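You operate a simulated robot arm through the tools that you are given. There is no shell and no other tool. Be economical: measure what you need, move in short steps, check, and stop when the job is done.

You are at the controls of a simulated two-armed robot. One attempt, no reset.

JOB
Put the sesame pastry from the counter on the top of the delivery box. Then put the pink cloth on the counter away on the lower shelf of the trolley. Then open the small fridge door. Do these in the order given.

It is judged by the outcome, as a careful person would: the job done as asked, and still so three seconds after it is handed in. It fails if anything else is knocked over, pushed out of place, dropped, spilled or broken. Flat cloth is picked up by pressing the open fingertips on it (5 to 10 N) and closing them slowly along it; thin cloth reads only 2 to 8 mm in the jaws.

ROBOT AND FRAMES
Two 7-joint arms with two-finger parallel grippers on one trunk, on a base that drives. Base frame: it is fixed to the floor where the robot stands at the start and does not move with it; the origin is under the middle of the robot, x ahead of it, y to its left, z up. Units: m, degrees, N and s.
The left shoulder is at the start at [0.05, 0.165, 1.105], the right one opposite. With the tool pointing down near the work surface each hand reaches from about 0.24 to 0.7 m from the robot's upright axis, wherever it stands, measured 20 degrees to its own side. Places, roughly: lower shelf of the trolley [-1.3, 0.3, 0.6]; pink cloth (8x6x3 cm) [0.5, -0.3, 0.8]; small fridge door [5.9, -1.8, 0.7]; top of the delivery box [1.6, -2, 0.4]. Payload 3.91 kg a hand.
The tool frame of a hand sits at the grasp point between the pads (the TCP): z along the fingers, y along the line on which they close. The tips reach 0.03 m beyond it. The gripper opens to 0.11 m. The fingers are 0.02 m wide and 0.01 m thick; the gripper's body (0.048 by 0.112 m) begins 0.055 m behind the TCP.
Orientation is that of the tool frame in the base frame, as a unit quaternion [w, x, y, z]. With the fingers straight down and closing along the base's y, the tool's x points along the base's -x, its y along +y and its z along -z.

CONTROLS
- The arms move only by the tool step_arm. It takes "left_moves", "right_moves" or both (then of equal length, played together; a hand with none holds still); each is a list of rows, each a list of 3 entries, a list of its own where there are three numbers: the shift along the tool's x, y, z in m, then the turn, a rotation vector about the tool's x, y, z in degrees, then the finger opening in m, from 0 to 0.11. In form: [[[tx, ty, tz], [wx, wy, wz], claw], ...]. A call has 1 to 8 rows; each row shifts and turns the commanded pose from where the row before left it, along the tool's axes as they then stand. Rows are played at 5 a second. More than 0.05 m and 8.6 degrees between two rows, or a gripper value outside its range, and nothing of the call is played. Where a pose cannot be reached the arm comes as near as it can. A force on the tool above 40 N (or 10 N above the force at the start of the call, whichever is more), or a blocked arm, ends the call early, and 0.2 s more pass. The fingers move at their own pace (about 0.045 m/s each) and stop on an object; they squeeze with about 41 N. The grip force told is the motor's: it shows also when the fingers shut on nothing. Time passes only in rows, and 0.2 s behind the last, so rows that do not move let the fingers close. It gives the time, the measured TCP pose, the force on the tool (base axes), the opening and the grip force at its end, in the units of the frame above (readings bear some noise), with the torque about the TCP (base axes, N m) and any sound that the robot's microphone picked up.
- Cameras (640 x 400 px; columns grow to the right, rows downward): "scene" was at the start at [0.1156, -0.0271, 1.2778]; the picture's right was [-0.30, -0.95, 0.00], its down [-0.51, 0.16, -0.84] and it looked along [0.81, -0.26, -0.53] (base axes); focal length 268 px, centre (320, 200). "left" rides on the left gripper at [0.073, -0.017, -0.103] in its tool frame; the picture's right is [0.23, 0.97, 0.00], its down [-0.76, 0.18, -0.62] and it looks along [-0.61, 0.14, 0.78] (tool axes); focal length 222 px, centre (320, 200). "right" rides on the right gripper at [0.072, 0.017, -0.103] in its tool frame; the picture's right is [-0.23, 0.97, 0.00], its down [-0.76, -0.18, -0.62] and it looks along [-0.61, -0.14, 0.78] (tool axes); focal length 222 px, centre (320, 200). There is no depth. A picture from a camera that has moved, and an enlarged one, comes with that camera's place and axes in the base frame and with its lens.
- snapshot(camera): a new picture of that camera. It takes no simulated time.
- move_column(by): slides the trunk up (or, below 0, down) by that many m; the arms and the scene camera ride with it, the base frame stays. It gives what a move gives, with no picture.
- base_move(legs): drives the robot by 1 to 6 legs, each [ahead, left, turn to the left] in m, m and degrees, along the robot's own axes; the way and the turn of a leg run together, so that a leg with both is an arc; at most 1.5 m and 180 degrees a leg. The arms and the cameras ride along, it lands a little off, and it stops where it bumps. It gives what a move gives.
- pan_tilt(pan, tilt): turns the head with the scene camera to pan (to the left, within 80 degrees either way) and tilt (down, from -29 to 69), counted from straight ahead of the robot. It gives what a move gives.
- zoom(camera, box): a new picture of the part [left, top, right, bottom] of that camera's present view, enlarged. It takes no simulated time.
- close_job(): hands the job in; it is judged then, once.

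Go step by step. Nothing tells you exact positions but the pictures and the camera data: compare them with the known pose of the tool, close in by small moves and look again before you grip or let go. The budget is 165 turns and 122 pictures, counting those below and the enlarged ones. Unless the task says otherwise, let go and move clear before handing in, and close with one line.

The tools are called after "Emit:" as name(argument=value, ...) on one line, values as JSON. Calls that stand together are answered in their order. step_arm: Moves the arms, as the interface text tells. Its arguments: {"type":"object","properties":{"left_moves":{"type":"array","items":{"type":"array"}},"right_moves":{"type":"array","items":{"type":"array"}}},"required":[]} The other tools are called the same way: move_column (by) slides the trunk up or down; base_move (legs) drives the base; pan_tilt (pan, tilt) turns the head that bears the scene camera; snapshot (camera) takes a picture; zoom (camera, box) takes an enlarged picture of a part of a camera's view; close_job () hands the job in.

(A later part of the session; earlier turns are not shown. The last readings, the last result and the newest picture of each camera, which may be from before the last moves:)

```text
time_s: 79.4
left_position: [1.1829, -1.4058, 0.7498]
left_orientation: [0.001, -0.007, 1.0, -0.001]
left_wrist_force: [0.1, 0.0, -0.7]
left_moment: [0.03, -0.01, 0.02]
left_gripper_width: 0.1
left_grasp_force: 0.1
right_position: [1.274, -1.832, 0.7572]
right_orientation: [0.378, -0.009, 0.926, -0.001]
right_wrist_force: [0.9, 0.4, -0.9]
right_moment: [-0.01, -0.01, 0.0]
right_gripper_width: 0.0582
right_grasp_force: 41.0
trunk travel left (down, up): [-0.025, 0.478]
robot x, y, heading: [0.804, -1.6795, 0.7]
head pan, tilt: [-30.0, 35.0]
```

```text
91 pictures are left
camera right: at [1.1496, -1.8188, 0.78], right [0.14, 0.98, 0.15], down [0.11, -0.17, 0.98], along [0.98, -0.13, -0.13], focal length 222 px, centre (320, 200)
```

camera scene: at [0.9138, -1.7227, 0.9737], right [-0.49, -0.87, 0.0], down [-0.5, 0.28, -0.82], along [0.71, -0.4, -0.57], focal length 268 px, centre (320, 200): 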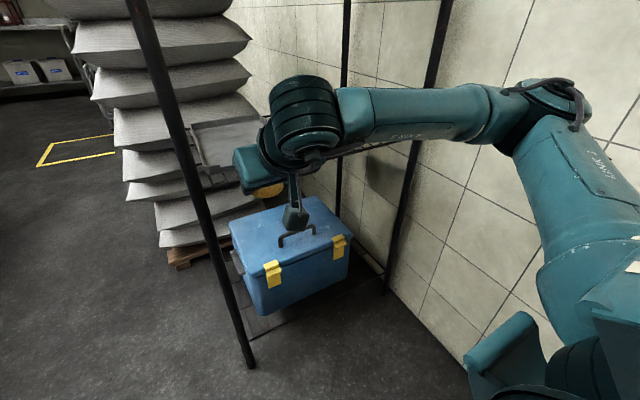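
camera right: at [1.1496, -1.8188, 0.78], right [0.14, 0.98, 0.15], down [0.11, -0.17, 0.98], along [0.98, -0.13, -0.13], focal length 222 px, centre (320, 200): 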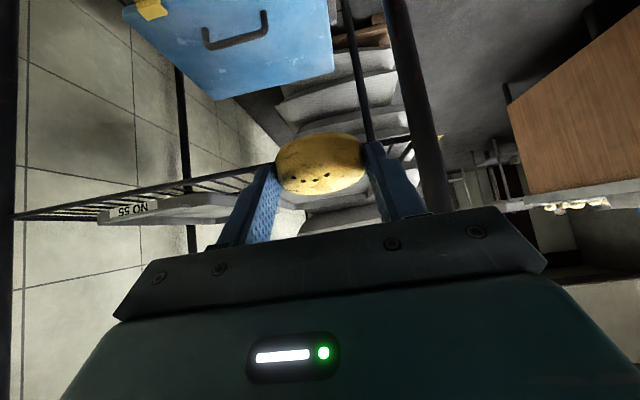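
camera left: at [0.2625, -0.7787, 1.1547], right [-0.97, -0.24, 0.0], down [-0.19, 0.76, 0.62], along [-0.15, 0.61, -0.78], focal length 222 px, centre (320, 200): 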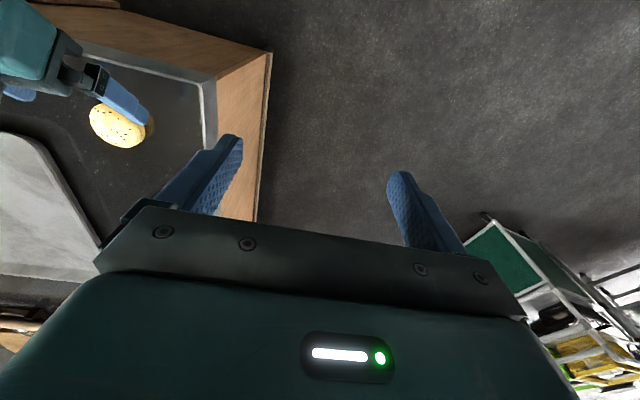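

Estimates agree: handle feet at x≈1.50, y -1.915 to -2.04; lid corner about (1.69, -1.79). I lower the hand outside the rack to z≈0.47.

Emit:
step_arm(right_moves=[[[0.03, 0, 0.03], [0, 0, 0], 0.056], [[0.03, 0, 0.03], [0, 0, 0], 0.056], [[0.03, 0, 0.03], [0, 0, 0], 0.056], [[0.03, 0, 0.03], [0, 0, 0], 0.056], [[0.03, 0, 0.03], [0, 0, 0], 0.056], [[0.03, 0, 0.03], [0, 0, 0], 0.056], [[0.022, 0, 0.022], [0, 0, 0], 0.056]])

Emit:
snapshot(camera="scene")

Emit:
snapshot(camera="right")

```text
time_s: 81.0
left_position: [1.1825, -1.4068, 0.7497]
left_orientation: [0.0, -0.006, 1.0, 0.001]
left_wrist_force: [0.3, -0.7, 0.0]
left_moment: [0.06, 0.02, 0.02]
left_gripper_width: 0.1
left_grasp_force: 0.0
right_position: [1.2728, -1.8339, 0.4721]
right_orientation: [0.381, -0.008, 0.925, 0.001]
right_wrist_force: [0.5, -0.7, -0.9]
right_moment: [0.02, 0.04, 0.02]
right_gripper_width: 0.0581
right_grasp_force: 40.8
trunk travel left (down, up): [-0.025, 0.478]
robot x, y, heading: [0.8057, -1.6806, 0.7]
head pan, tilt: [-30.0, 35.0]
```

```text
90 pictures are left
camera scene: at [0.914, -1.7234, 0.9734], right [-0.49, -0.87, 0.0], down [-0.5, 0.28, -0.82], along [0.71, -0.4, -0.57], focal length 268 px, centre (320, 200)
```

scene: 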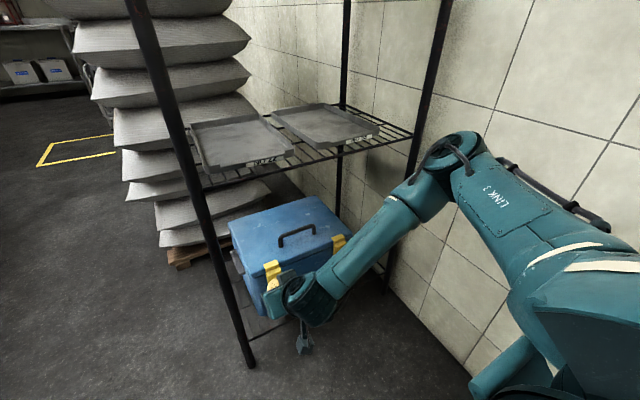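

```text
89 pictures are left
camera right: at [1.1487, -1.8206, 0.4944], right [0.14, 0.98, 0.16], down [0.11, -0.17, 0.98], along [0.98, -0.13, -0.13], focal length 222 px, centre (320, 200)
```

right: 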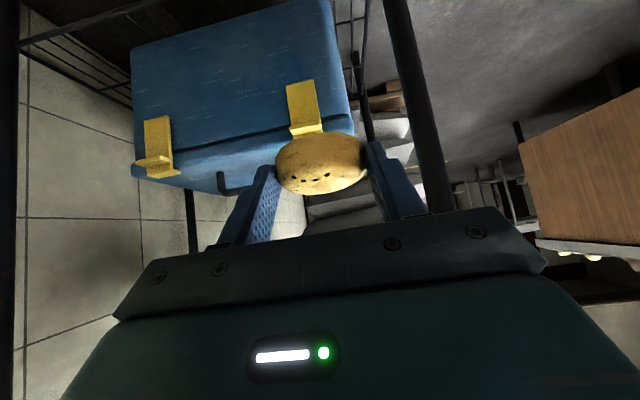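

The path is clear: the lid edge is at z≈0.365 and the leg is 4 cm off to the left. I drive ahead 0.15 m so the hand enters over the lid edge, and check.

Emit:
step_arm(right_moves=[[[0, -0.008, 0], [0, 0, 0], 0.056], [[0, 0, 0], [0, 0, 0], 0.056]])

Emit:
base_move(legs=[[0.15, 0, 0]])

Emit:
snapshot(camera="scene")

Emit:
snapshot(camera="right")

```text
time_s: 81.6
left_position: [1.1829, -1.4069, 0.7504]
left_orientation: [-0.002, -0.007, 1.0, -0.001]
left_wrist_force: [-0.3, -0.1, -0.3]
left_moment: [0.02, 0.0, -0.02]
left_gripper_width: 0.1
left_grasp_force: 0.1
right_position: [1.2714, -1.8425, 0.4727]
right_orientation: [0.379, -0.01, 0.925, 0.001]
right_wrist_force: [0.0, -0.4, 0.3]
right_moment: [-0.05, 0.02, 0.0]
right_gripper_width: 0.0581
right_grasp_force: 41.0
trunk travel left (down, up): [-0.025, 0.478]
robot x, y, heading: [0.8037, -1.6823, 0.4]
head pan, tilt: [-30.0, 35.0]
```

```text
time_s: 83.0
left_position: [1.3322, -1.4058, 0.7507]
left_orientation: [0.001, -0.006, 1.0, -0.001]
left_wrist_force: [0.2, -0.1, 0.0]
left_moment: [-0.02, 0.02, -0.04]
left_gripper_width: 0.1
left_grasp_force: 0.1
right_position: [1.4213, -1.8424, 0.4712]
right_orientation: [0.379, -0.008, 0.925, -0.001]
right_wrist_force: [0.0, 0.3, -0.5]
right_moment: [-0.02, 0.02, -0.01]
right_gripper_width: 0.0577
right_grasp_force: 40.8
trunk travel left (down, up): [-0.025, 0.478]
robot x, y, heading: [0.957, -1.6738, 0.4]
head pan, tilt: [-30.0, 35.0]
```

```text
88 pictures are left
camera scene: at [1.0631, -1.7213, 0.9737], right [-0.49, -0.87, 0.0], down [-0.5, 0.28, -0.82], along [0.71, -0.4, -0.57], focal length 268 px, centre (320, 200)
```

scene: 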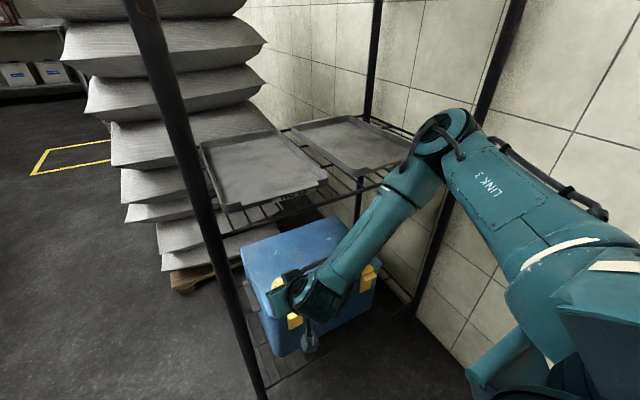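

```text
87 pictures are left
camera right: at [1.2969, -1.8279, 0.4946], right [0.15, 0.98, 0.15], down [0.11, -0.17, 0.98], along [0.98, -0.13, -0.13], focal length 222 px, centre (320, 200)
```

right: 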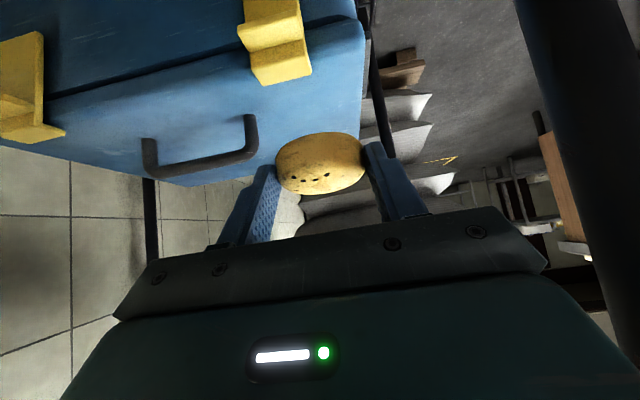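

The elbow is getting close to the shelf front, so I back the base 0.1 m and extend the arm instead, in at constant height.

Emit:
base_move(legs=[[-0.1, 0, 0]])

Emit:
step_arm(right_moves=[[[-0.025, 0, 0.025], [0, 0, 0], 0.056], [[-0.025, 0, 0.025], [0, 0, 0], 0.056], [[-0.025, 0, 0.025], [0, 0, 0], 0.056], [[-0.025, 0, 0.025], [0, 0, 0], 0.056], [[-0.025, 0, 0.025], [0, 0, 0], 0.056]])

Emit:
snapshot(camera="scene")

Emit:
snapshot(camera="right")

```text
time_s: 84.2
left_position: [1.233, -1.405, 0.7512]
left_orientation: [0.0, -0.007, 1.0, -0.001]
left_wrist_force: [0.1, 0.0, -0.5]
left_moment: [0.0, 0.01, 0.01]
left_gripper_width: 0.0999
left_grasp_force: 0.0
right_position: [1.3216, -1.8427, 0.4718]
right_orientation: [0.38, -0.009, 0.925, 0.0]
right_wrist_force: [0.1, -0.8, -1.1]
right_moment: [0.01, 0.03, -0.02]
right_gripper_width: 0.0582
right_grasp_force: 40.7
trunk travel left (down, up): [-0.025, 0.478]
robot x, y, heading: [0.8594, -1.6809, 0.7]
head pan, tilt: [-30.0, 35.0]
```

```text
time_s: 85.4
left_position: [1.2331, -1.4069, 0.7502]
left_orientation: [0.0, -0.007, 1.0, -0.001]
left_wrist_force: [0.1, 0.6, -0.7]
left_moment: [0.01, 0.02, 0.02]
left_gripper_width: 0.1001
left_grasp_force: 0.1
right_position: [1.4987, -1.8407, 0.4712]
right_orientation: [0.379, -0.009, 0.925, 0.0]
right_wrist_force: [-0.5, 0.2, -1.5]
right_moment: [-0.02, -0.03, -0.02]
right_gripper_width: 0.058
right_grasp_force: 40.9
trunk travel left (down, up): [-0.025, 0.478]
robot x, y, heading: [0.8556, -1.6823, 0.5]
head pan, tilt: [-30.0, 35.0]
```

```text
86 pictures are left
camera scene: at [0.964, -1.7223, 0.9737], right [-0.49, -0.87, 0.0], down [-0.5, 0.28, -0.82], along [0.71, -0.4, -0.57], focal length 268 px, centre (320, 200)
```

scene: 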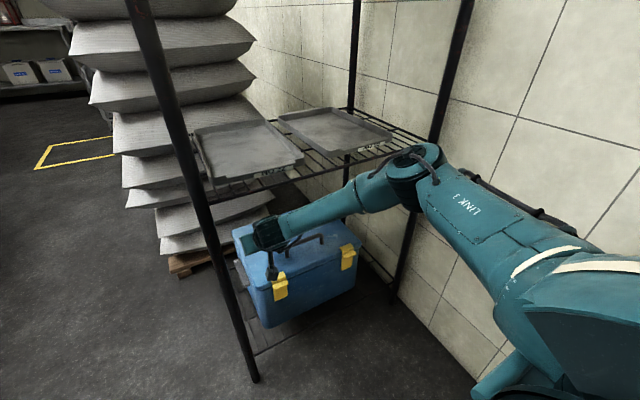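

```text
85 pictures are left
camera right: at [1.3753, -1.8259, 0.4945], right [0.14, 0.98, 0.15], down [0.11, -0.17, 0.98], along [0.98, -0.13, -0.13], focal length 222 px, centre (320, 200)
```

right: 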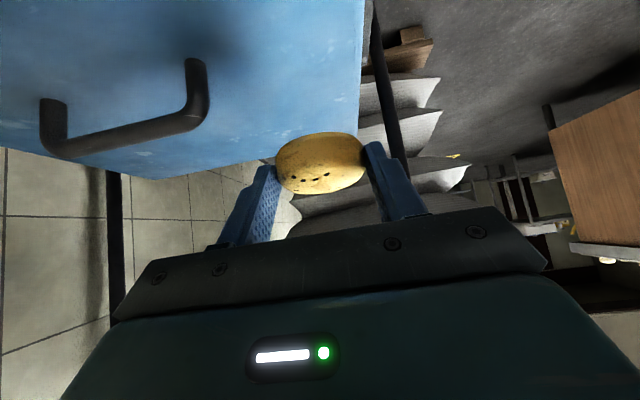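

The free strip beside the handle runs y -1.80 to -1.915; I shift to its middle, go 3 cm further in and lower most of the way.

Emit:
step_arm(right_moves=[[[-0.02, -0.012, 0.02], [0, 0, 0], 0.056], [[0.021, 0, 0.021], [0, 0, 0], 0.056], [[0.021, 0, 0.021], [0, 0, 0], 0.056], [[0, 0, 0], [0, 0, 0], 0.056]])

Emit:
snapshot(camera="right")

Emit:
zoom(camera="scene", box=[200, 180, 400, 340])

```text
time_s: 86.4
left_position: [1.2345, -1.4067, 0.7505]
left_orientation: [0.0, -0.007, 1.0, -0.001]
left_wrist_force: [1.3, 1.1, 0.0]
left_moment: [0.01, 0.01, 0.0]
left_gripper_width: 0.0996
left_grasp_force: 0.0
right_position: [1.5267, -1.852, 0.4096]
right_orientation: [0.38, -0.009, 0.925, 0.0]
right_wrist_force: [1.8, 0.2, -1.4]
right_moment: [0.0, 0.02, 0.01]
right_gripper_width: 0.0581
right_grasp_force: 40.7
trunk travel left (down, up): [-0.025, 0.478]
robot x, y, heading: [0.8561, -1.6839, 0.3]
head pan, tilt: [-30.0, 35.0]
```

```text
84 pictures are left
camera right: at [1.403, -1.8375, 0.4334], right [0.15, 0.98, 0.15], down [0.11, -0.17, 0.98], along [0.98, -0.13, -0.13], focal length 222 px, centre (320, 200)
```

right: 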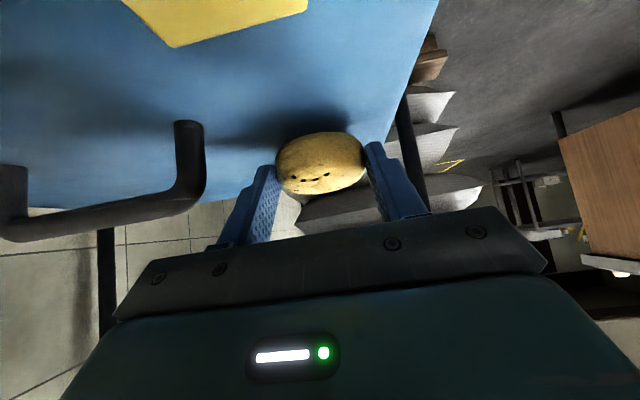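

```text
2.50 times, centred on (300, 260) of scene
camera zoom: at [0.9641, -1.7223, 0.9736], right [-0.49, -0.87, 0.0], down [-0.5, 0.28, -0.82], along [0.71, -0.4, -0.57], focal length 670 px, centre (370, 50)
```

zoom: 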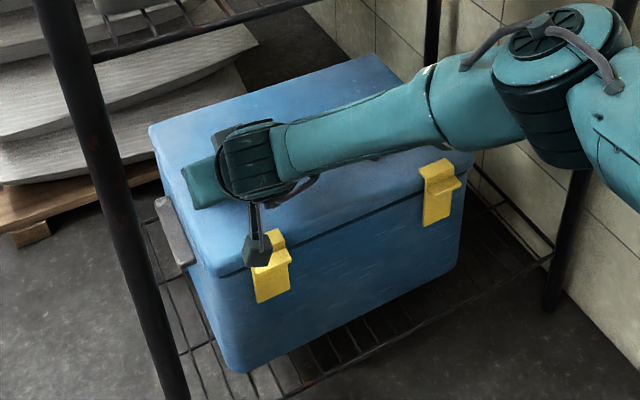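

Clearances to clasp and handle look fine. I lower the final centimetre slowly until contact.

Emit:
step_arm(right_moves=[[[0.0021, 0, 0.0021], [0, 0, 0], 0.056], [[0.0014, 0, 0.0014], [0, 0, 0], 0.056], [[0.001, 0, 0.001], [0, 0, 0], 0.056], [[0.001, 0, 0.001], [0, 0, 0], 0.056]])

Emit:
snapshot(camera="right")

```text
time_s: 87.4
left_position: [1.2331, -1.4054, 0.7495]
left_orientation: [0.0, -0.007, 1.0, 0.0]
left_wrist_force: [0.0, 1.5, 0.0]
left_moment: [0.01, -0.01, 0.0]
left_gripper_width: 0.1001
left_grasp_force: 0.2
right_position: [1.5274, -1.8505, 0.402]
right_orientation: [0.38, -0.009, 0.925, 0.0]
right_wrist_force: [0.3, -0.2, -0.9]
right_moment: [0.0, -0.03, -0.03]
right_gripper_width: 0.0581
right_grasp_force: 40.7
trunk travel left (down, up): [-0.025, 0.478]
robot x, y, heading: [0.8587, -1.6785, 0.9]
head pan, tilt: [-30.0, 35.0]
```

```text
82 pictures are left
camera right: at [1.4025, -1.8376, 0.4262], right [0.15, 0.98, 0.15], down [0.11, -0.17, 0.98], along [0.98, -0.13, -0.13], focal length 222 px, centre (320, 200)
```

right: 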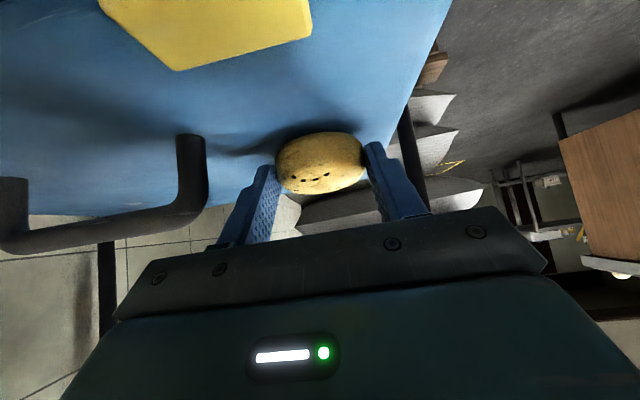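

No contact yet; continuing in millimetre steps.

Emit:
step_arm(right_moves=[[[0.001, 0, 0.001], [0, 0, 0], 0.056], [[0.001, 0, 0.001], [0, 0, 0], 0.056], [[0.001, 0, 0.001], [0, 0, 0], 0.056], [[0, 0, 0], [0, 0, 0], 0.056]])

```text
time_s: 88.4
left_position: [1.2325, -1.4056, 0.7496]
left_orientation: [0.001, -0.006, 1.0, -0.001]
left_wrist_force: [-0.2, -0.2, 0.2]
left_moment: [0.02, -0.01, -0.02]
left_gripper_width: 0.1001
left_grasp_force: 0.1
right_position: [1.5273, -1.8514, 0.4002]
right_orientation: [0.382, -0.008, 0.924, 0.0]
right_wrist_force: [-1.0, -0.6, 5.9]
right_moment: [0.15, -0.06, 0.0]
right_gripper_width: 0.0582
right_grasp_force: 41.3
trunk travel left (down, up): [-0.025, 0.478]
robot x, y, heading: [0.854, -1.6816, 0.9]
head pan, tilt: [-30.0, 35.0]
```

Contact at 6 N. I open the fingers a little and check the pastry stands.

Emit:
step_arm(right_moves=[[[0.0005, 0, 0.0005], [0, 0, 0], 0.058], [[0, 0, 0], [0, 0, 0], 0.06], [[0, 0, 0], [0, 0, 0], 0.065], [[0, 0, 0], [0, 0, 0], 0.072], [[0, 0, 0], [0, 0, 0], 0.076], [[0, 0, 0], [0, 0, 0], 0.076]])

Emit:
snapshot(camera="right")

```text
time_s: 89.8
left_position: [1.2333, -1.4071, 0.7503]
left_orientation: [0.0, -0.007, 1.0, 0.0]
left_wrist_force: [0.7, -0.3, 0.1]
left_moment: [0.01, 0.03, 0.01]
left_gripper_width: 0.1
left_grasp_force: 0.1
right_position: [1.5261, -1.8515, 0.3981]
right_orientation: [0.379, -0.009, 0.925, 0.0]
right_wrist_force: [-0.3, -0.2, -0.3]
right_moment: [0.0, -0.01, 0.02]
right_gripper_width: 0.0758
right_grasp_force: 0.1
trunk travel left (down, up): [-0.025, 0.478]
robot x, y, heading: [0.8594, -1.6801, 0.4]
head pan, tilt: [-30.0, 35.0]
```

```text
81 pictures are left
camera right: at [1.4027, -1.8375, 0.4213], right [0.15, 0.98, 0.15], down [0.11, -0.17, 0.98], along [0.98, -0.13, -0.13], focal length 222 px, centre (320, 200)
```

right: 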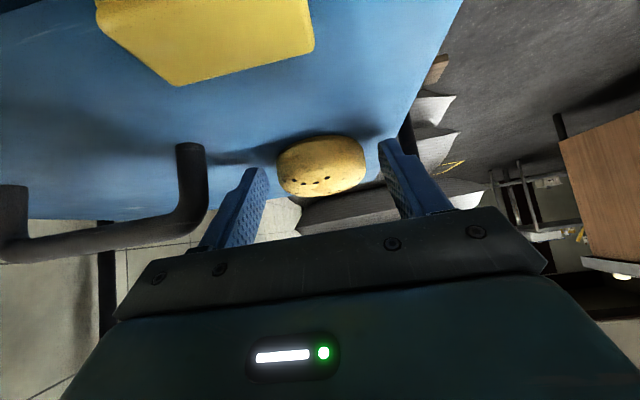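

The pastry rests flat on the lid. I retreat back and up along the tool axis, then straight back.

Emit:
step_arm(right_moves=[[[0, 0, -0.02], [0, 0, 0], 0.076], [[0, 0, -0.04], [0, 0, 0], 0.076], [[0.01, 0, -0.04], [0, 0, 0], 0.076], [[0.02, 0, -0.03], [0, 0, 0], 0.076], [[0.03, 0, -0.03], [0, 0, 0], 0.076], [[0.03, 0, -0.03], [0, 0, 0], 0.076], [[0.03, 0, -0.03], [0, 0, 0], 0.076]])

Emit:
snapshot(camera="right")

Emit:
snapshot(camera="scene")

```text
time_s: 91.4
left_position: [1.2333, -1.4055, 0.7513]
left_orientation: [0.0, -0.006, 1.0, -0.001]
left_wrist_force: [-0.3, 1.4, 0.6]
left_moment: [0.01, 0.0, 0.0]
left_gripper_width: 0.0997
left_grasp_force: 0.1
right_position: [1.2929, -1.8433, 0.4824]
right_orientation: [0.378, -0.008, 0.926, -0.003]
right_wrist_force: [-0.1, -0.2, 0.4]
right_moment: [-0.01, -0.03, 0.01]
right_gripper_width: 0.076
right_grasp_force: 0.0
right hand out of reach, approached as far as the arm can: row 7
trunk travel left (down, up): [-0.025, 0.478]
robot x, y, heading: [0.8553, -1.6786, 0.6]
head pan, tilt: [-30.0, 35.0]
```

```text
80 pictures are left
camera right: at [1.1698, -1.8284, 0.5053], right [0.15, 0.98, 0.15], down [0.11, -0.16, 0.98], along [0.98, -0.13, -0.13], focal length 222 px, centre (320, 200)
```

right: 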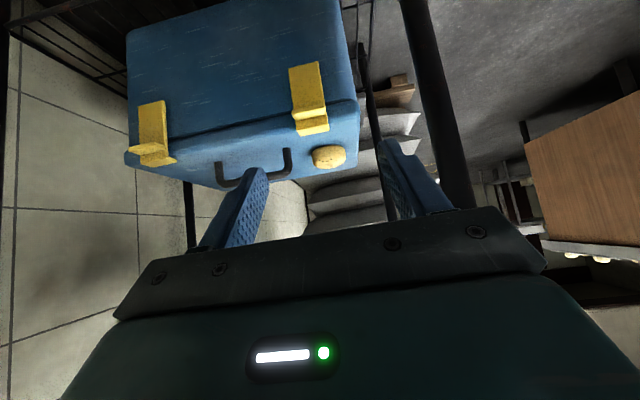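

```text
79 pictures are left
camera scene: at [0.964, -1.7219, 0.9737], right [-0.49, -0.87, 0.0], down [-0.5, 0.28, -0.82], along [0.71, -0.4, -0.57], focal length 268 px, centre (320, 200)
```

scene: 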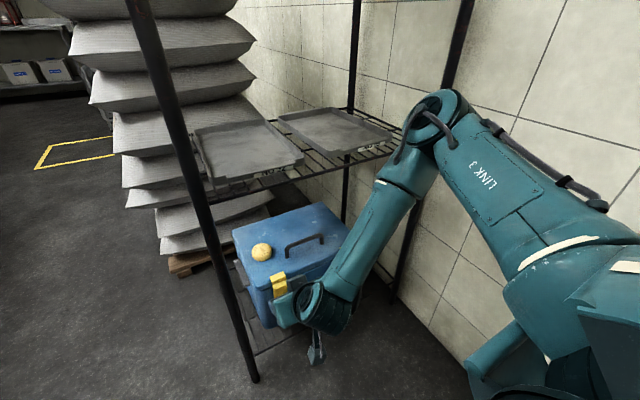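

The pastry sits well on the lid. Next I back out, raise the trunk and drive back to the front of the counter for the cloth.

Emit:
base_move(legs=[[-0.12, 0, 0]])

Emit:
move_column(by=0.3)

Emit:
base_move(legs=[[0, 0.58, 0], [-0.85, 0, 0]])

Emit:
pan_tilt(pan=40, tilt=35)

Emit:
snapshot(camera="scene")

```text
time_s: 92.6
left_position: [1.1619, -1.4035, 0.7509]
left_orientation: [0.001, -0.009, 1.0, -0.001]
left_wrist_force: [0.0, -0.4, -0.1]
left_moment: [-0.02, -0.01, 0.0]
left_gripper_width: 0.1001
left_grasp_force: 0.0
right_position: [1.2247, -1.8405, 0.4811]
right_orientation: [0.378, -0.01, 0.926, -0.002]
right_wrist_force: [0.5, 0.3, -0.2]
right_moment: [0.01, 0.0, -0.01]
right_gripper_width: 0.0762
right_grasp_force: 0.1
trunk travel left (down, up): [-0.025, 0.478]
robot x, y, heading: [0.7838, -1.6804, 0.8]
head pan, tilt: [-30.0, 35.0]
stopped in leg 1: the robot was blocked; the commanded pose is now the measured one
```

```text
time_s: 95.6
left_position: [1.162, -1.4046, 1.0493]
left_orientation: [0.0, -0.01, 1.0, -0.001]
left_wrist_force: [-0.3, 0.4, -0.4]
left_moment: [-0.02, 0.02, -0.01]
left_gripper_width: 0.0999
left_grasp_force: 0.0
right_position: [1.2239, -1.8402, 0.7818]
right_orientation: [0.378, -0.011, 0.926, -0.002]
right_wrist_force: [-0.4, 0.4, -0.2]
right_moment: [0.01, -0.01, 0.02]
right_gripper_width: 0.0759
right_grasp_force: 0.1
trunk travel left (down, up): [-0.325, 0.178]
robot x, y, heading: [0.7849, -1.6805, 0.9]
head pan, tilt: [-30.0, 35.0]
```

```text
time_s: 105.2
left_position: [0.3043, -0.8347, 1.0506]
left_orientation: [0.0, -0.012, 1.0, -0.002]
left_wrist_force: [0.6, 0.0, -0.3]
left_moment: [0.0, 0.0, 0.02]
left_gripper_width: 0.1
left_grasp_force: 0.1
right_position: [0.3701, -1.2708, 0.7802]
right_orientation: [0.378, -0.012, 0.926, -0.001]
right_wrist_force: [-0.2, -0.2, -0.1]
right_moment: [0.01, -0.01, 0.0]
right_gripper_width: 0.0761
right_grasp_force: 0.0
trunk travel left (down, up): [-0.325, 0.178]
robot x, y, heading: [-0.0689, -1.1122, 1.0]
head pan, tilt: [-30.0, 35.0]
```

```text
time_s: 106.7
left_position: [0.3048, -0.8339, 1.0487]
left_orientation: [0.0, -0.011, 1.0, -0.001]
left_wrist_force: [-0.2, 0.5, 0.2]
left_moment: [0.04, -0.02, 0.0]
left_gripper_width: 0.0998
left_grasp_force: 0.1
right_position: [0.3697, -1.2708, 0.7816]
right_orientation: [0.378, -0.012, 0.926, -0.001]
right_wrist_force: [0.4, 0.1, -0.8]
right_moment: [0.03, -0.03, 0.01]
right_gripper_width: 0.0759
right_grasp_force: 0.0
trunk travel left (down, up): [-0.325, 0.178]
robot x, y, heading: [-0.0728, -1.1099, 1.0]
head pan, tilt: [40.0, 35.0]
```

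```text
78 pictures are left
camera scene: at [0.0281, -1.0528, 1.2737], right [0.66, -0.75, 0.0], down [-0.43, -0.38, -0.82], along [0.62, 0.54, -0.57], focal length 268 px, centre (320, 200)
```

scene: 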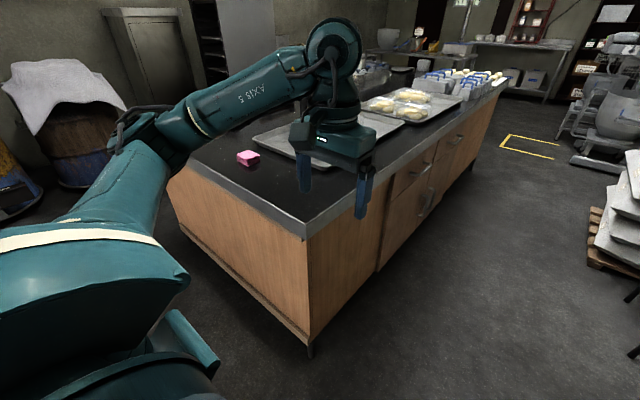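

The right hand is below counter height, so I raise it before strafing to the cloth.

Emit:
step_arm(right_moves=[[[-0.03, 0, -0.03], [0, 0, 0], 0.1], [[-0.03, 0, -0.03], [0, 0, 0], 0.1], [[-0.03, 0, -0.03], [0, 0, 0], 0.1], [[-0.03, 0, -0.03], [0, 0, 0], 0.1], [[-0.03, 0, -0.03], [0, 0, 0], 0.1], [[-0.03, 0, -0.03], [0, 0, 0], 0.1], [[-0.02, 0, -0.02], [0, 0, 0], 0.1]])

Emit:
base_move(legs=[[0, 1.0, 0]])

Emit:
pan_tilt(pan=-15, tilt=40)

Emit:
snapshot(camera="scene")

Emit:
snapshot(camera="right")

```text
time_s: 108.3
left_position: [0.305, -0.8348, 1.0502]
left_orientation: [0.0, -0.01, 1.0, -0.001]
left_wrist_force: [-1.6, 0.0, -0.4]
left_moment: [0.01, 0.01, 0.0]
left_gripper_width: 0.0999
left_grasp_force: 0.1
right_position: [0.3721, -1.2688, 1.0642]
right_orientation: [0.377, -0.012, 0.926, -0.002]
right_wrist_force: [0.1, -0.4, 0.1]
right_moment: [-0.01, 0.0, 0.05]
right_gripper_width: 0.0999
right_grasp_force: 0.1
trunk travel left (down, up): [-0.325, 0.178]
robot x, y, heading: [-0.0686, -1.1113, 1.2]
head pan, tilt: [40.0, 35.0]
```

```text
time_s: 117.4
left_position: [0.2788, 0.1714, 1.0501]
left_orientation: [0.0, -0.017, 1.0, -0.001]
left_wrist_force: [-0.4, -0.3, -0.5]
left_moment: [0.01, -0.03, 0.0]
left_gripper_width: 0.1
left_grasp_force: 0.0
right_position: [0.3497, -0.2611, 1.0639]
right_orientation: [0.378, -0.016, 0.926, 0.0]
right_wrist_force: [-0.7, 0.5, -0.1]
right_moment: [0.01, 0.01, -0.01]
right_gripper_width: 0.0999
right_grasp_force: 0.0
trunk travel left (down, up): [-0.325, 0.178]
robot x, y, heading: [-0.0925, -0.1095, 2.1]
head pan, tilt: [40.0, 35.0]
```

```text
time_s: 118.6
left_position: [0.2787, 0.1715, 1.0501]
left_orientation: [0.0, -0.017, 1.0, -0.001]
left_wrist_force: [0.0, 0.6, -0.7]
left_moment: [-0.03, 0.02, 0.01]
left_gripper_width: 0.0998
left_grasp_force: 0.1
right_position: [0.3518, -0.2611, 1.0643]
right_orientation: [0.378, -0.017, 0.926, 0.001]
right_wrist_force: [-0.8, -0.3, 0.1]
right_moment: [-0.03, 0.0, 0.01]
right_gripper_width: 0.1
right_grasp_force: 0.1
trunk travel left (down, up): [-0.325, 0.178]
robot x, y, heading: [-0.0903, -0.1065, 1.6]
head pan, tilt: [-15.0, 40.0]
```

```text
77 pictures are left
camera scene: at [0.0203, -0.1275, 1.2661], right [-0.23, -0.97, 0.0], down [-0.63, 0.15, -0.77], along [0.75, -0.18, -0.64], focal length 268 px, centre (320, 200)
```

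scene: 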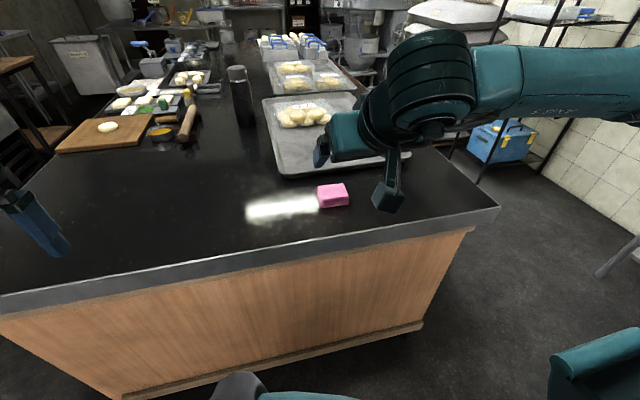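

```text
76 pictures are left
camera right: at [0.2264, -0.2484, 1.0879], right [0.13, 0.98, 0.15], down [0.11, -0.16, 0.98], along [0.98, -0.11, -0.13], focal length 222 px, centre (320, 200)
```

right: 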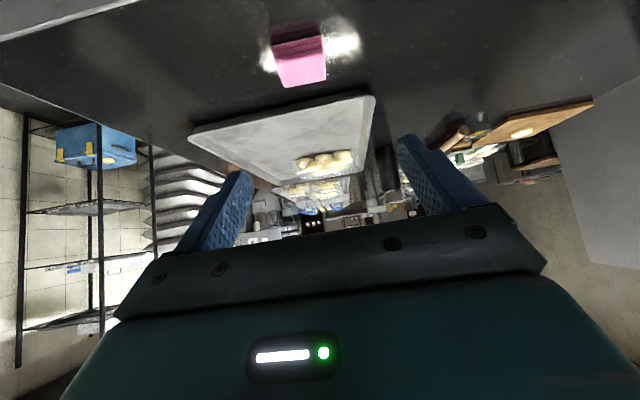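

The cloth block is centred at about (0.515, -0.278), its 8 cm side along y; the hand keeps its 45° tilt, which will also suit the trolley shelf. I approach it, stopping short.

Emit:
step_arm(right_moves=[[[0.018, -0.011, 0.03], [0, 0, 0], 0.11], [[0.017, -0.011, 0.03], [0, 0, 0], 0.11], [[0, 0, 0.04], [0, 0, 0], 0.11], [[0, 0, 0.04], [0, 0, 0], 0.11], [[0, 0, 0.04], [0, 0, 0], 0.11], [[0, 0, 0.02], [0, 0, 0], 0.11]])

Emit:
snapshot(camera="right")

Emit:
zoom(camera="scene", box=[240, 130, 440, 260])

```text
time_s: 120.0
left_position: [0.2782, 0.171, 1.0488]
left_orientation: [0.0, -0.017, 1.0, 0.0]
left_wrist_force: [0.5, -0.1, -0.5]
left_moment: [-0.02, -0.02, -0.03]
left_gripper_width: 0.1
left_grasp_force: 0.0
right_position: [0.4668, -0.2808, 0.8976]
right_orientation: [0.378, -0.017, 0.926, 0.001]
right_wrist_force: [0.7, 0.9, 0.6]
right_moment: [0.01, 0.0, 0.0]
right_gripper_width: 0.11
right_grasp_force: 0.0
trunk travel left (down, up): [-0.325, 0.178]
robot x, y, heading: [-0.0971, -0.1053, 1.7]
head pan, tilt: [-15.0, 40.0]
```

```text
75 pictures are left
camera right: at [0.3429, -0.2688, 0.9212], right [0.13, 0.98, 0.15], down [0.11, -0.16, 0.98], along [0.98, -0.11, -0.13], focal length 222 px, centre (320, 200)
```

right: 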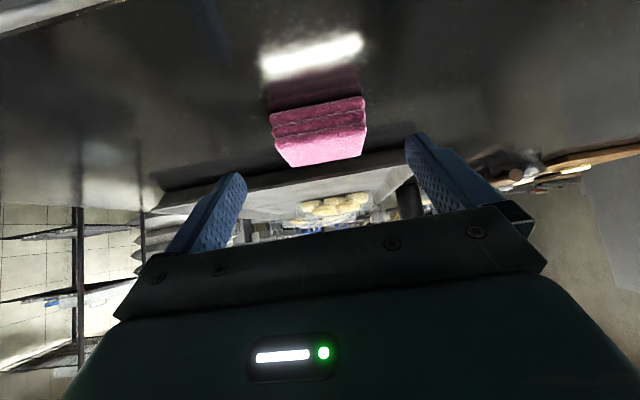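

```text
3.08 times, centred on (340, 195) of scene
camera zoom: at [0.0204, -0.1276, 1.2661], right [-0.23, -0.97, 0.0], down [-0.63, 0.15, -0.77], along [0.75, -0.18, -0.64], focal length 824 px, centre (258, 215)
```

zoom: 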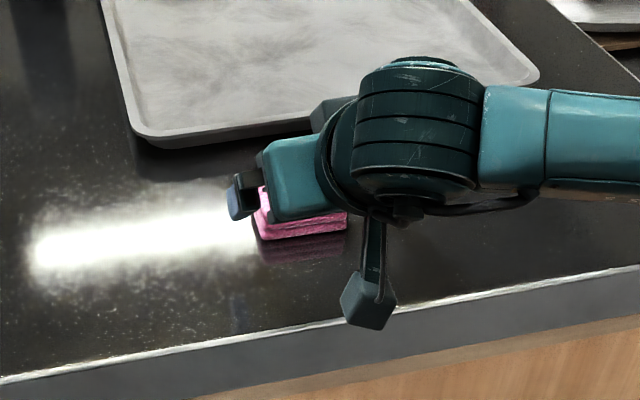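

Aligned. I slide in the remaining distance along the axis.

Emit:
step_arm(right_moves=[[[0, 0, 0.03], [0, 0, 0], 0.11], [[0, 0, 0.015], [0, 0, 0], 0.11], [[0, 0, 0.005], [0, 0, 0], 0.11], [[0, 0, 0], [0, 0, 0], 0.11]])

Emit:
snapshot(camera="right")

```text
time_s: 121.0
left_position: [0.2795, 0.1717, 1.05]
left_orientation: [-0.001, -0.017, 1.0, 0.0]
left_wrist_force: [-0.4, -0.5, -0.4]
left_moment: [-0.03, 0.01, 0.01]
left_gripper_width: 0.1002
left_grasp_force: 0.1
right_position: [0.501, -0.2814, 0.8618]
right_orientation: [0.378, -0.016, 0.926, 0.0]
right_wrist_force: [0.1, -0.2, 0.3]
right_moment: [0.0, 0.01, -0.01]
right_gripper_width: 0.1099
right_grasp_force: 0.0
trunk travel left (down, up): [-0.325, 0.178]
robot x, y, heading: [-0.0924, -0.1084, 1.4]
head pan, tilt: [-15.0, 40.0]
```

```text
73 pictures are left
camera right: at [0.3774, -0.2683, 0.8851], right [0.13, 0.98, 0.15], down [0.11, -0.16, 0.98], along [0.98, -0.11, -0.13], focal length 222 px, centre (320, 200)
```

right: 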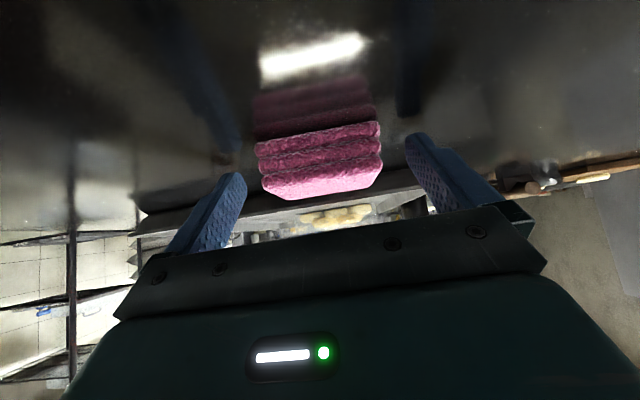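

Both fingers straddle the folded cloth. I close gradually and see where they stop.

Emit:
step_arm(right_moves=[[[0, 0, 0.001], [0, 0, 0], 0.095], [[0, 0, 0], [0, 0, 0], 0.085], [[0, 0, 0], [0, 0, 0], 0.078], [[0, 0, 0], [0, 0, 0], 0.072], [[0, 0, 0], [0, 0, 0], 0.068], [[0, 0, 0], [0, 0, 0], 0.064], [[0, 0, 0], [0, 0, 0], 0.064]])

Emit:
snapshot(camera="right")

```text
time_s: 122.6
left_position: [0.2795, 0.1723, 1.0507]
left_orientation: [0.0, -0.017, 1.0, -0.001]
left_wrist_force: [0.2, 0.2, 0.6]
left_moment: [-0.02, -0.01, -0.02]
left_gripper_width: 0.0999
left_grasp_force: 0.0
right_position: [0.5026, -0.2798, 0.861]
right_orientation: [0.378, -0.016, 0.926, 0.0]
right_wrist_force: [0.4, -0.2, 0.2]
right_moment: [-0.03, -0.04, 0.02]
right_gripper_width: 0.0717
right_grasp_force: 40.9
trunk travel left (down, up): [-0.325, 0.178]
robot x, y, heading: [-0.092, -0.1069, 1.8]
head pan, tilt: [-15.0, 40.0]
```

```text
72 pictures are left
camera right: at [0.3778, -0.2682, 0.8845], right [0.13, 0.98, 0.15], down [0.11, -0.16, 0.98], along [0.98, -0.11, -0.13], focal length 222 px, centre (320, 200)
```

right: 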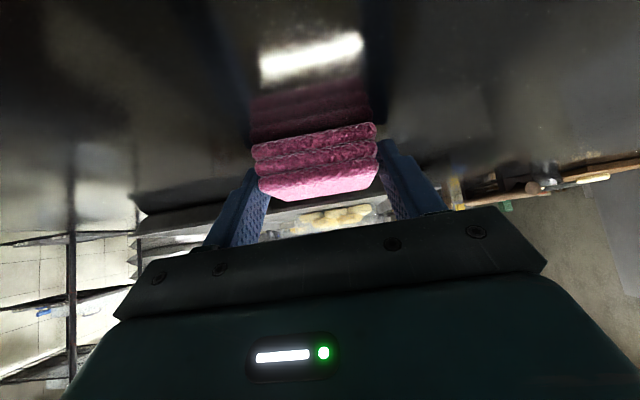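

The fingers stopped at 72 mm with a firm grip. I lift straight up and check.

Emit:
step_arm(right_moves=[[[-0.007, 0, -0.007], [0, 0, 0], 0.064], [[-0.02, 0, -0.02], [0, 0, 0], 0.064], [[-0.03, 0, -0.03], [0, 0, 0], 0.064], [[-0.03, 0, -0.03], [0, 0, 0], 0.064], [[-0.03, 0, -0.03], [0, 0, 0], 0.064], [[-0.025, 0, -0.025], [0, 0, 0], 0.064]])

Emit:
snapshot(camera="right")

Emit:
snapshot(camera="scene")

```text
time_s: 124.0
left_position: [0.2782, 0.1723, 1.0489]
left_orientation: [0.0, -0.017, 1.0, -0.001]
left_wrist_force: [-0.8, 0.1, 0.0]
left_moment: [-0.01, -0.02, 0.03]
left_gripper_width: 0.1001
left_grasp_force: 0.0
right_position: [0.5028, -0.2777, 1.0628]
right_orientation: [0.378, -0.017, 0.926, 0.001]
right_wrist_force: [0.4, -0.3, -1.1]
right_moment: [-0.04, 0.02, 0.03]
right_gripper_width: 0.0717
right_grasp_force: 41.3
trunk travel left (down, up): [-0.325, 0.178]
robot x, y, heading: [-0.0923, -0.1118, 1.4]
head pan, tilt: [-15.0, 40.0]
```

```text
71 pictures are left
camera right: at [0.3793, -0.2657, 1.0859], right [0.13, 0.98, 0.15], down [0.11, -0.16, 0.98], along [0.98, -0.11, -0.13], focal length 222 px, centre (320, 200)
```

right: 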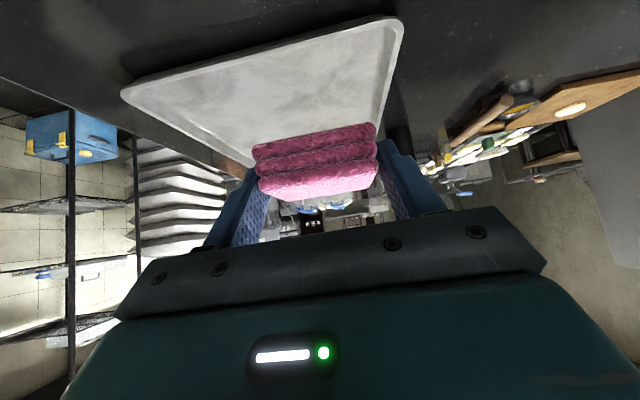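

```text
70 pictures are left
camera scene: at [0.0202, -0.1274, 1.2661], right [-0.23, -0.97, 0.0], down [-0.63, 0.15, -0.77], along [0.75, -0.18, -0.64], focal length 268 px, centre (320, 200)
```

scene: 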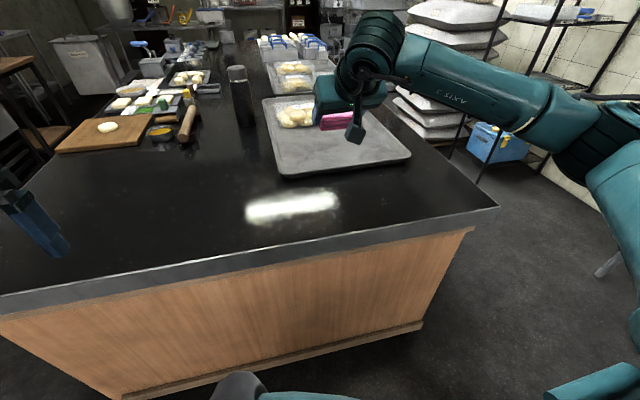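

Cloth is secure. I back off slightly and turn left to look for the trolley.

Emit:
base_move(legs=[[-0.1, 0, 0], [0, 0, 90]])

Emit:
pan_tilt(pan=65, tilt=30)

Emit:
snapshot(camera="scene")

```text
time_s: 129.0
left_position: [-0.4715, 0.2611, 1.0495]
left_orientation: [0.0, 0.717, -0.697, 0.0]
left_wrist_force: [-0.4, 0.0, 0.4]
left_moment: [-0.03, 0.01, 0.01]
left_gripper_width: 0.0998
left_grasp_force: 0.1
right_position: [-0.0217, 0.4843, 1.0618]
right_orientation: [-0.267, 0.665, -0.644, -0.267]
right_wrist_force: [0.3, 0.6, -0.9]
right_moment: [0.01, 0.04, 0.01]
right_gripper_width: 0.0715
right_grasp_force: 41.4
trunk travel left (down, up): [-0.325, 0.178]
robot x, y, heading: [-0.1929, -0.1085, 91.9]
head pan, tilt: [-15.0, 40.0]
```

```text
time_s: 130.5
left_position: [-0.4717, 0.2619, 1.0508]
left_orientation: [-0.002, 0.716, -0.698, 0.001]
left_wrist_force: [0.4, -0.5, -0.8]
left_moment: [-0.01, 0.02, 0.01]
left_gripper_width: 0.0999
left_grasp_force: 0.0
right_position: [-0.0205, 0.4832, 1.0608]
right_orientation: [-0.267, 0.664, -0.645, -0.267]
right_wrist_force: [-0.2, 0.4, -0.8]
right_moment: [-0.02, 0.0, -0.01]
right_gripper_width: 0.0714
right_grasp_force: 41.2
trunk travel left (down, up): [-0.325, 0.178]
robot x, y, heading: [-0.1954, -0.1107, 91.3]
head pan, tilt: [65.0, 30.0]
```

```text
69 pictures are left
camera scene: at [-0.2752, -0.0461, 1.2814], right [0.4, 0.92, 0.0], down [0.46, -0.2, -0.87], along [-0.79, 0.35, -0.5], focal length 268 px, centre (320, 200)
```

scene: 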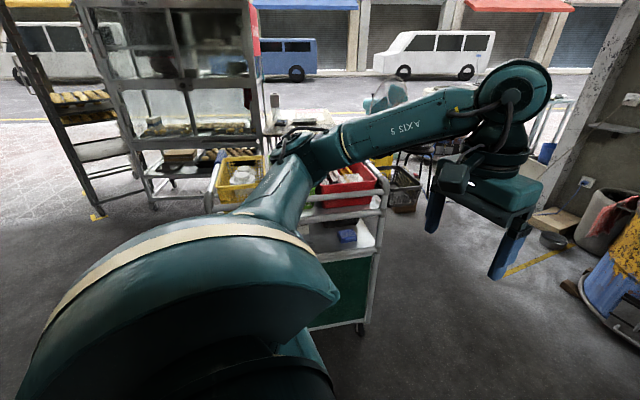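

The trolley is visible: bins on top, a lower shelf with a blue item and white cloth. I turn further to view it squarely.

Emit:
base_move(legs=[[0, 0, 65]])

Emit:
pan_tilt(pan=10, tilt=30)

Emit:
snapshot(camera="scene")

```text
time_s: 133.8
left_position: [-0.649, -0.2074, 1.0503]
left_orientation: [0.0, 0.979, -0.203, 0.0]
left_wrist_force: [-0.1, 0.3, -0.4]
left_moment: [0.0, -0.02, -0.03]
left_gripper_width: 0.1002
left_grasp_force: 0.1
right_position: [-0.6598, 0.2962, 1.0607]
right_orientation: [-0.083, 0.907, -0.187, -0.369]
right_wrist_force: [0.3, -1.0, -0.4]
right_moment: [0.04, -0.01, 0.01]
right_gripper_width: 0.071
right_grasp_force: 40.6
trunk travel left (down, up): [-0.325, 0.178]
robot x, y, heading: [-0.1918, -0.1121, 156.4]
head pan, tilt: [65.0, 30.0]
```

```text
time_s: 135.0
left_position: [-0.6481, -0.2073, 1.0501]
left_orientation: [-0.001, 0.979, -0.203, 0.001]
left_wrist_force: [-0.1, -0.3, 0.1]
left_moment: [0.01, 0.04, -0.03]
left_gripper_width: 0.0997
left_grasp_force: 0.1
right_position: [-0.66, 0.296, 1.0616]
right_orientation: [-0.083, 0.906, -0.187, -0.37]
right_wrist_force: [-0.6, -1.0, -0.7]
right_moment: [0.01, -0.01, 0.03]
right_gripper_width: 0.0711
right_grasp_force: 41.2
trunk travel left (down, up): [-0.325, 0.178]
robot x, y, heading: [-0.1945, -0.1111, 156.3]
head pan, tilt: [10.0, 30.0]
```

```text
68 pictures are left
camera scene: at [-0.3065, -0.0787, 1.2814], right [0.23, 0.97, 0.0], down [0.49, -0.12, -0.87], along [-0.84, 0.2, -0.5], focal length 268 px, centre (320, 200)
```

scene: 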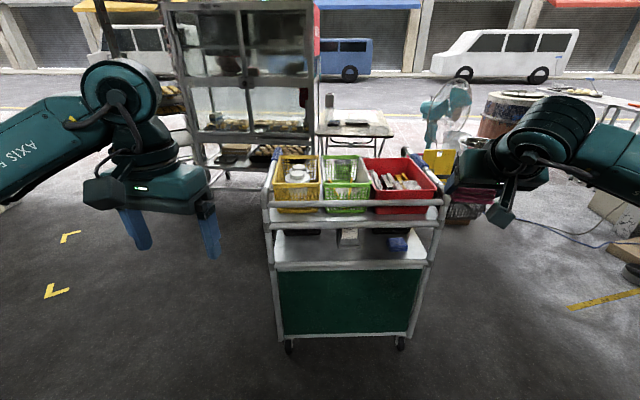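

The lower shelf (z≈0.58) is open at the front below the bin deck (z≈0.75). I zoom to see the free space on it.

Emit:
zoom(camera="scene", box=[250, 140, 460, 290])

```text
2.67 times, centred on (355, 215) of scene
camera zoom: at [-0.3065, -0.0787, 1.2814], right [0.23, 0.97, 0.0], down [0.49, -0.12, -0.87], along [-0.84, 0.2, -0.5], focal length 714 px, centre (227, 160)
```

zoom: 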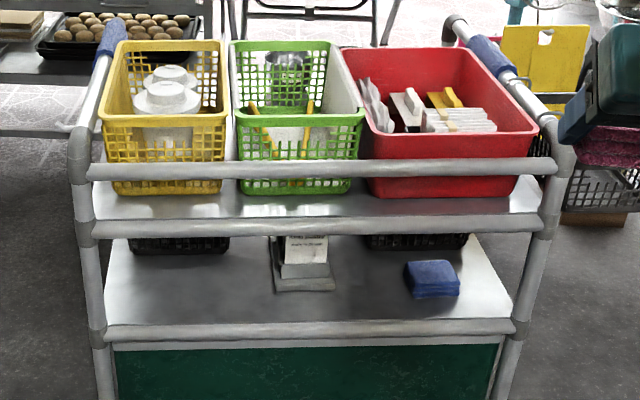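

I'll place the cloth on the free front-left part of the lower shelf, about (-1.11, 0.06), entering between the bars with the hand only 30° below horizontal. First I square up, lower the trunk and level the hand.

Emit:
base_move(legs=[[0, 0, 10.7], [0.07, 0.22, 0]])

Emit:
move_column(by=-0.3)

Emit:
step_arm(right_moves=[[[0, 0, 0], [0, -5, 0], 0.064], [[0, 0, 0], [0, -5, 0], 0.064], [[0, 0, 0], [0, -5, 0], 0.064], [[0, 0, 0], [0, 0, 0], 0.064]])

Emit:
pan_tilt(pan=-8, tilt=30)

Emit:
snapshot(camera="scene")

Emit:
snapshot(camera="right")

```text
time_s: 138.3
left_position: [-0.7417, -0.488, 1.0499]
left_orientation: [0.0, 0.994, -0.112, -0.001]
left_wrist_force: [0.1, 0.0, -0.5]
left_moment: [0.01, 0.0, 0.01]
left_gripper_width: 0.1
left_grasp_force: 0.0
right_position: [-0.8457, 0.0031, 1.0619]
right_orientation: [-0.048, 0.92, -0.102, -0.374]
right_wrist_force: [-0.1, 0.4, -0.3]
right_moment: [0.0, -0.03, -0.01]
right_gripper_width: 0.071
right_grasp_force: 41.0
trunk travel left (down, up): [-0.325, 0.178]
robot x, y, heading: [-0.3105, -0.3076, 167.3]
head pan, tilt: [10.0, 30.0]
```

```text
time_s: 141.3
left_position: [-0.7399, -0.4881, 0.7495]
left_orientation: [-0.001, 0.994, -0.112, 0.0]
left_wrist_force: [0.4, -0.2, -0.6]
left_moment: [-0.02, 0.0, 0.02]
left_gripper_width: 0.1001
left_grasp_force: 0.0
right_position: [-0.844, 0.0031, 0.761]
right_orientation: [-0.047, 0.92, -0.101, -0.375]
right_wrist_force: [-0.1, -0.5, -0.6]
right_moment: [0.0, 0.01, -0.01]
right_gripper_width: 0.071
right_grasp_force: 40.9
trunk travel left (down, up): [-0.025, 0.478]
robot x, y, heading: [-0.3132, -0.31, 167.1]
head pan, tilt: [10.0, 30.0]
```

```text
time_s: 142.3
left_position: [-0.7405, -0.4892, 0.7511]
left_orientation: [-0.001, 0.994, -0.112, 0.0]
left_wrist_force: [-0.8, 0.3, -0.3]
left_moment: [0.01, 0.02, 0.01]
left_gripper_width: 0.1
left_grasp_force: 0.1
right_position: [-0.8456, 0.0029, 0.7615]
right_orientation: [-0.061, 0.863, -0.095, -0.493]
right_wrist_force: [-0.5, 0.0, 0.2]
right_moment: [-0.03, 0.02, -0.01]
right_gripper_width: 0.071
right_grasp_force: 41.2
trunk travel left (down, up): [-0.025, 0.478]
robot x, y, heading: [-0.3115, -0.3085, 166.9]
head pan, tilt: [10.0, 30.0]
```

```text
time_s: 143.1
left_position: [-0.7413, -0.4891, 0.7491]
left_orientation: [-0.001, 0.994, -0.112, 0.0]
left_wrist_force: [-0.1, 0.4, 1.2]
left_moment: [0.02, -0.01, 0.02]
left_gripper_width: 0.1
left_grasp_force: 0.0
right_position: [-0.844, 0.0033, 0.7623]
right_orientation: [-0.06, 0.863, -0.095, -0.492]
right_wrist_force: [0.7, 0.3, -0.4]
right_moment: [0.03, -0.01, 0.01]
right_gripper_width: 0.0712
right_grasp_force: 41.2
trunk travel left (down, up): [-0.025, 0.478]
robot x, y, heading: [-0.3108, -0.3066, 167.3]
head pan, tilt: [-8.0, 30.0]
```

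```text
66 pictures are left
camera scene: at [-0.4229, -0.2724, 0.9814], right [0.36, 0.93, 0.0], down [0.47, -0.18, -0.87], along [-0.81, 0.31, -0.5], focal length 268 px, centre (320, 200)
```

scene: 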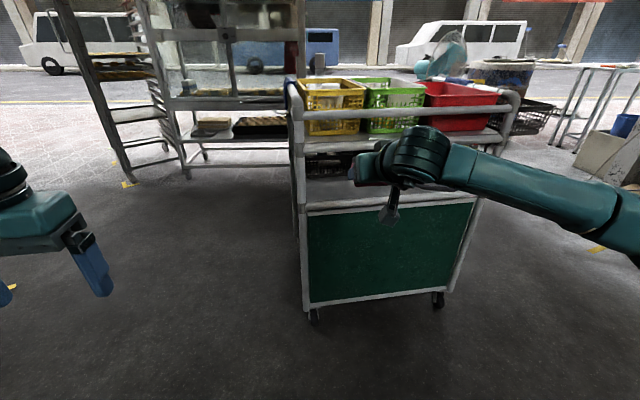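

```text
65 pictures are left
camera right: at [-0.7255, -0.0419, 0.7525], right [-0.33, -0.93, 0.18], down [0.18, 0.13, 0.97], along [-0.93, 0.36, 0.13], focal length 222 px, centre (320, 200)
```

right: 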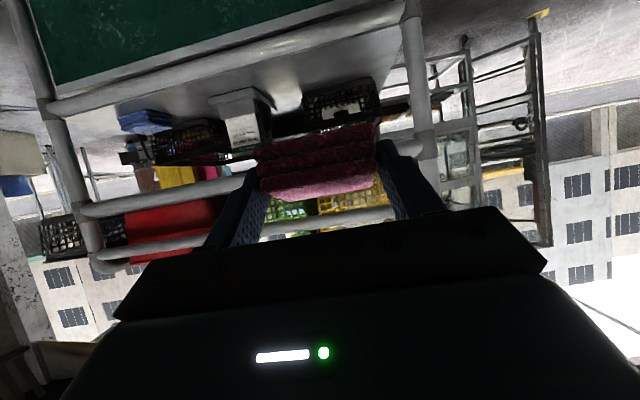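

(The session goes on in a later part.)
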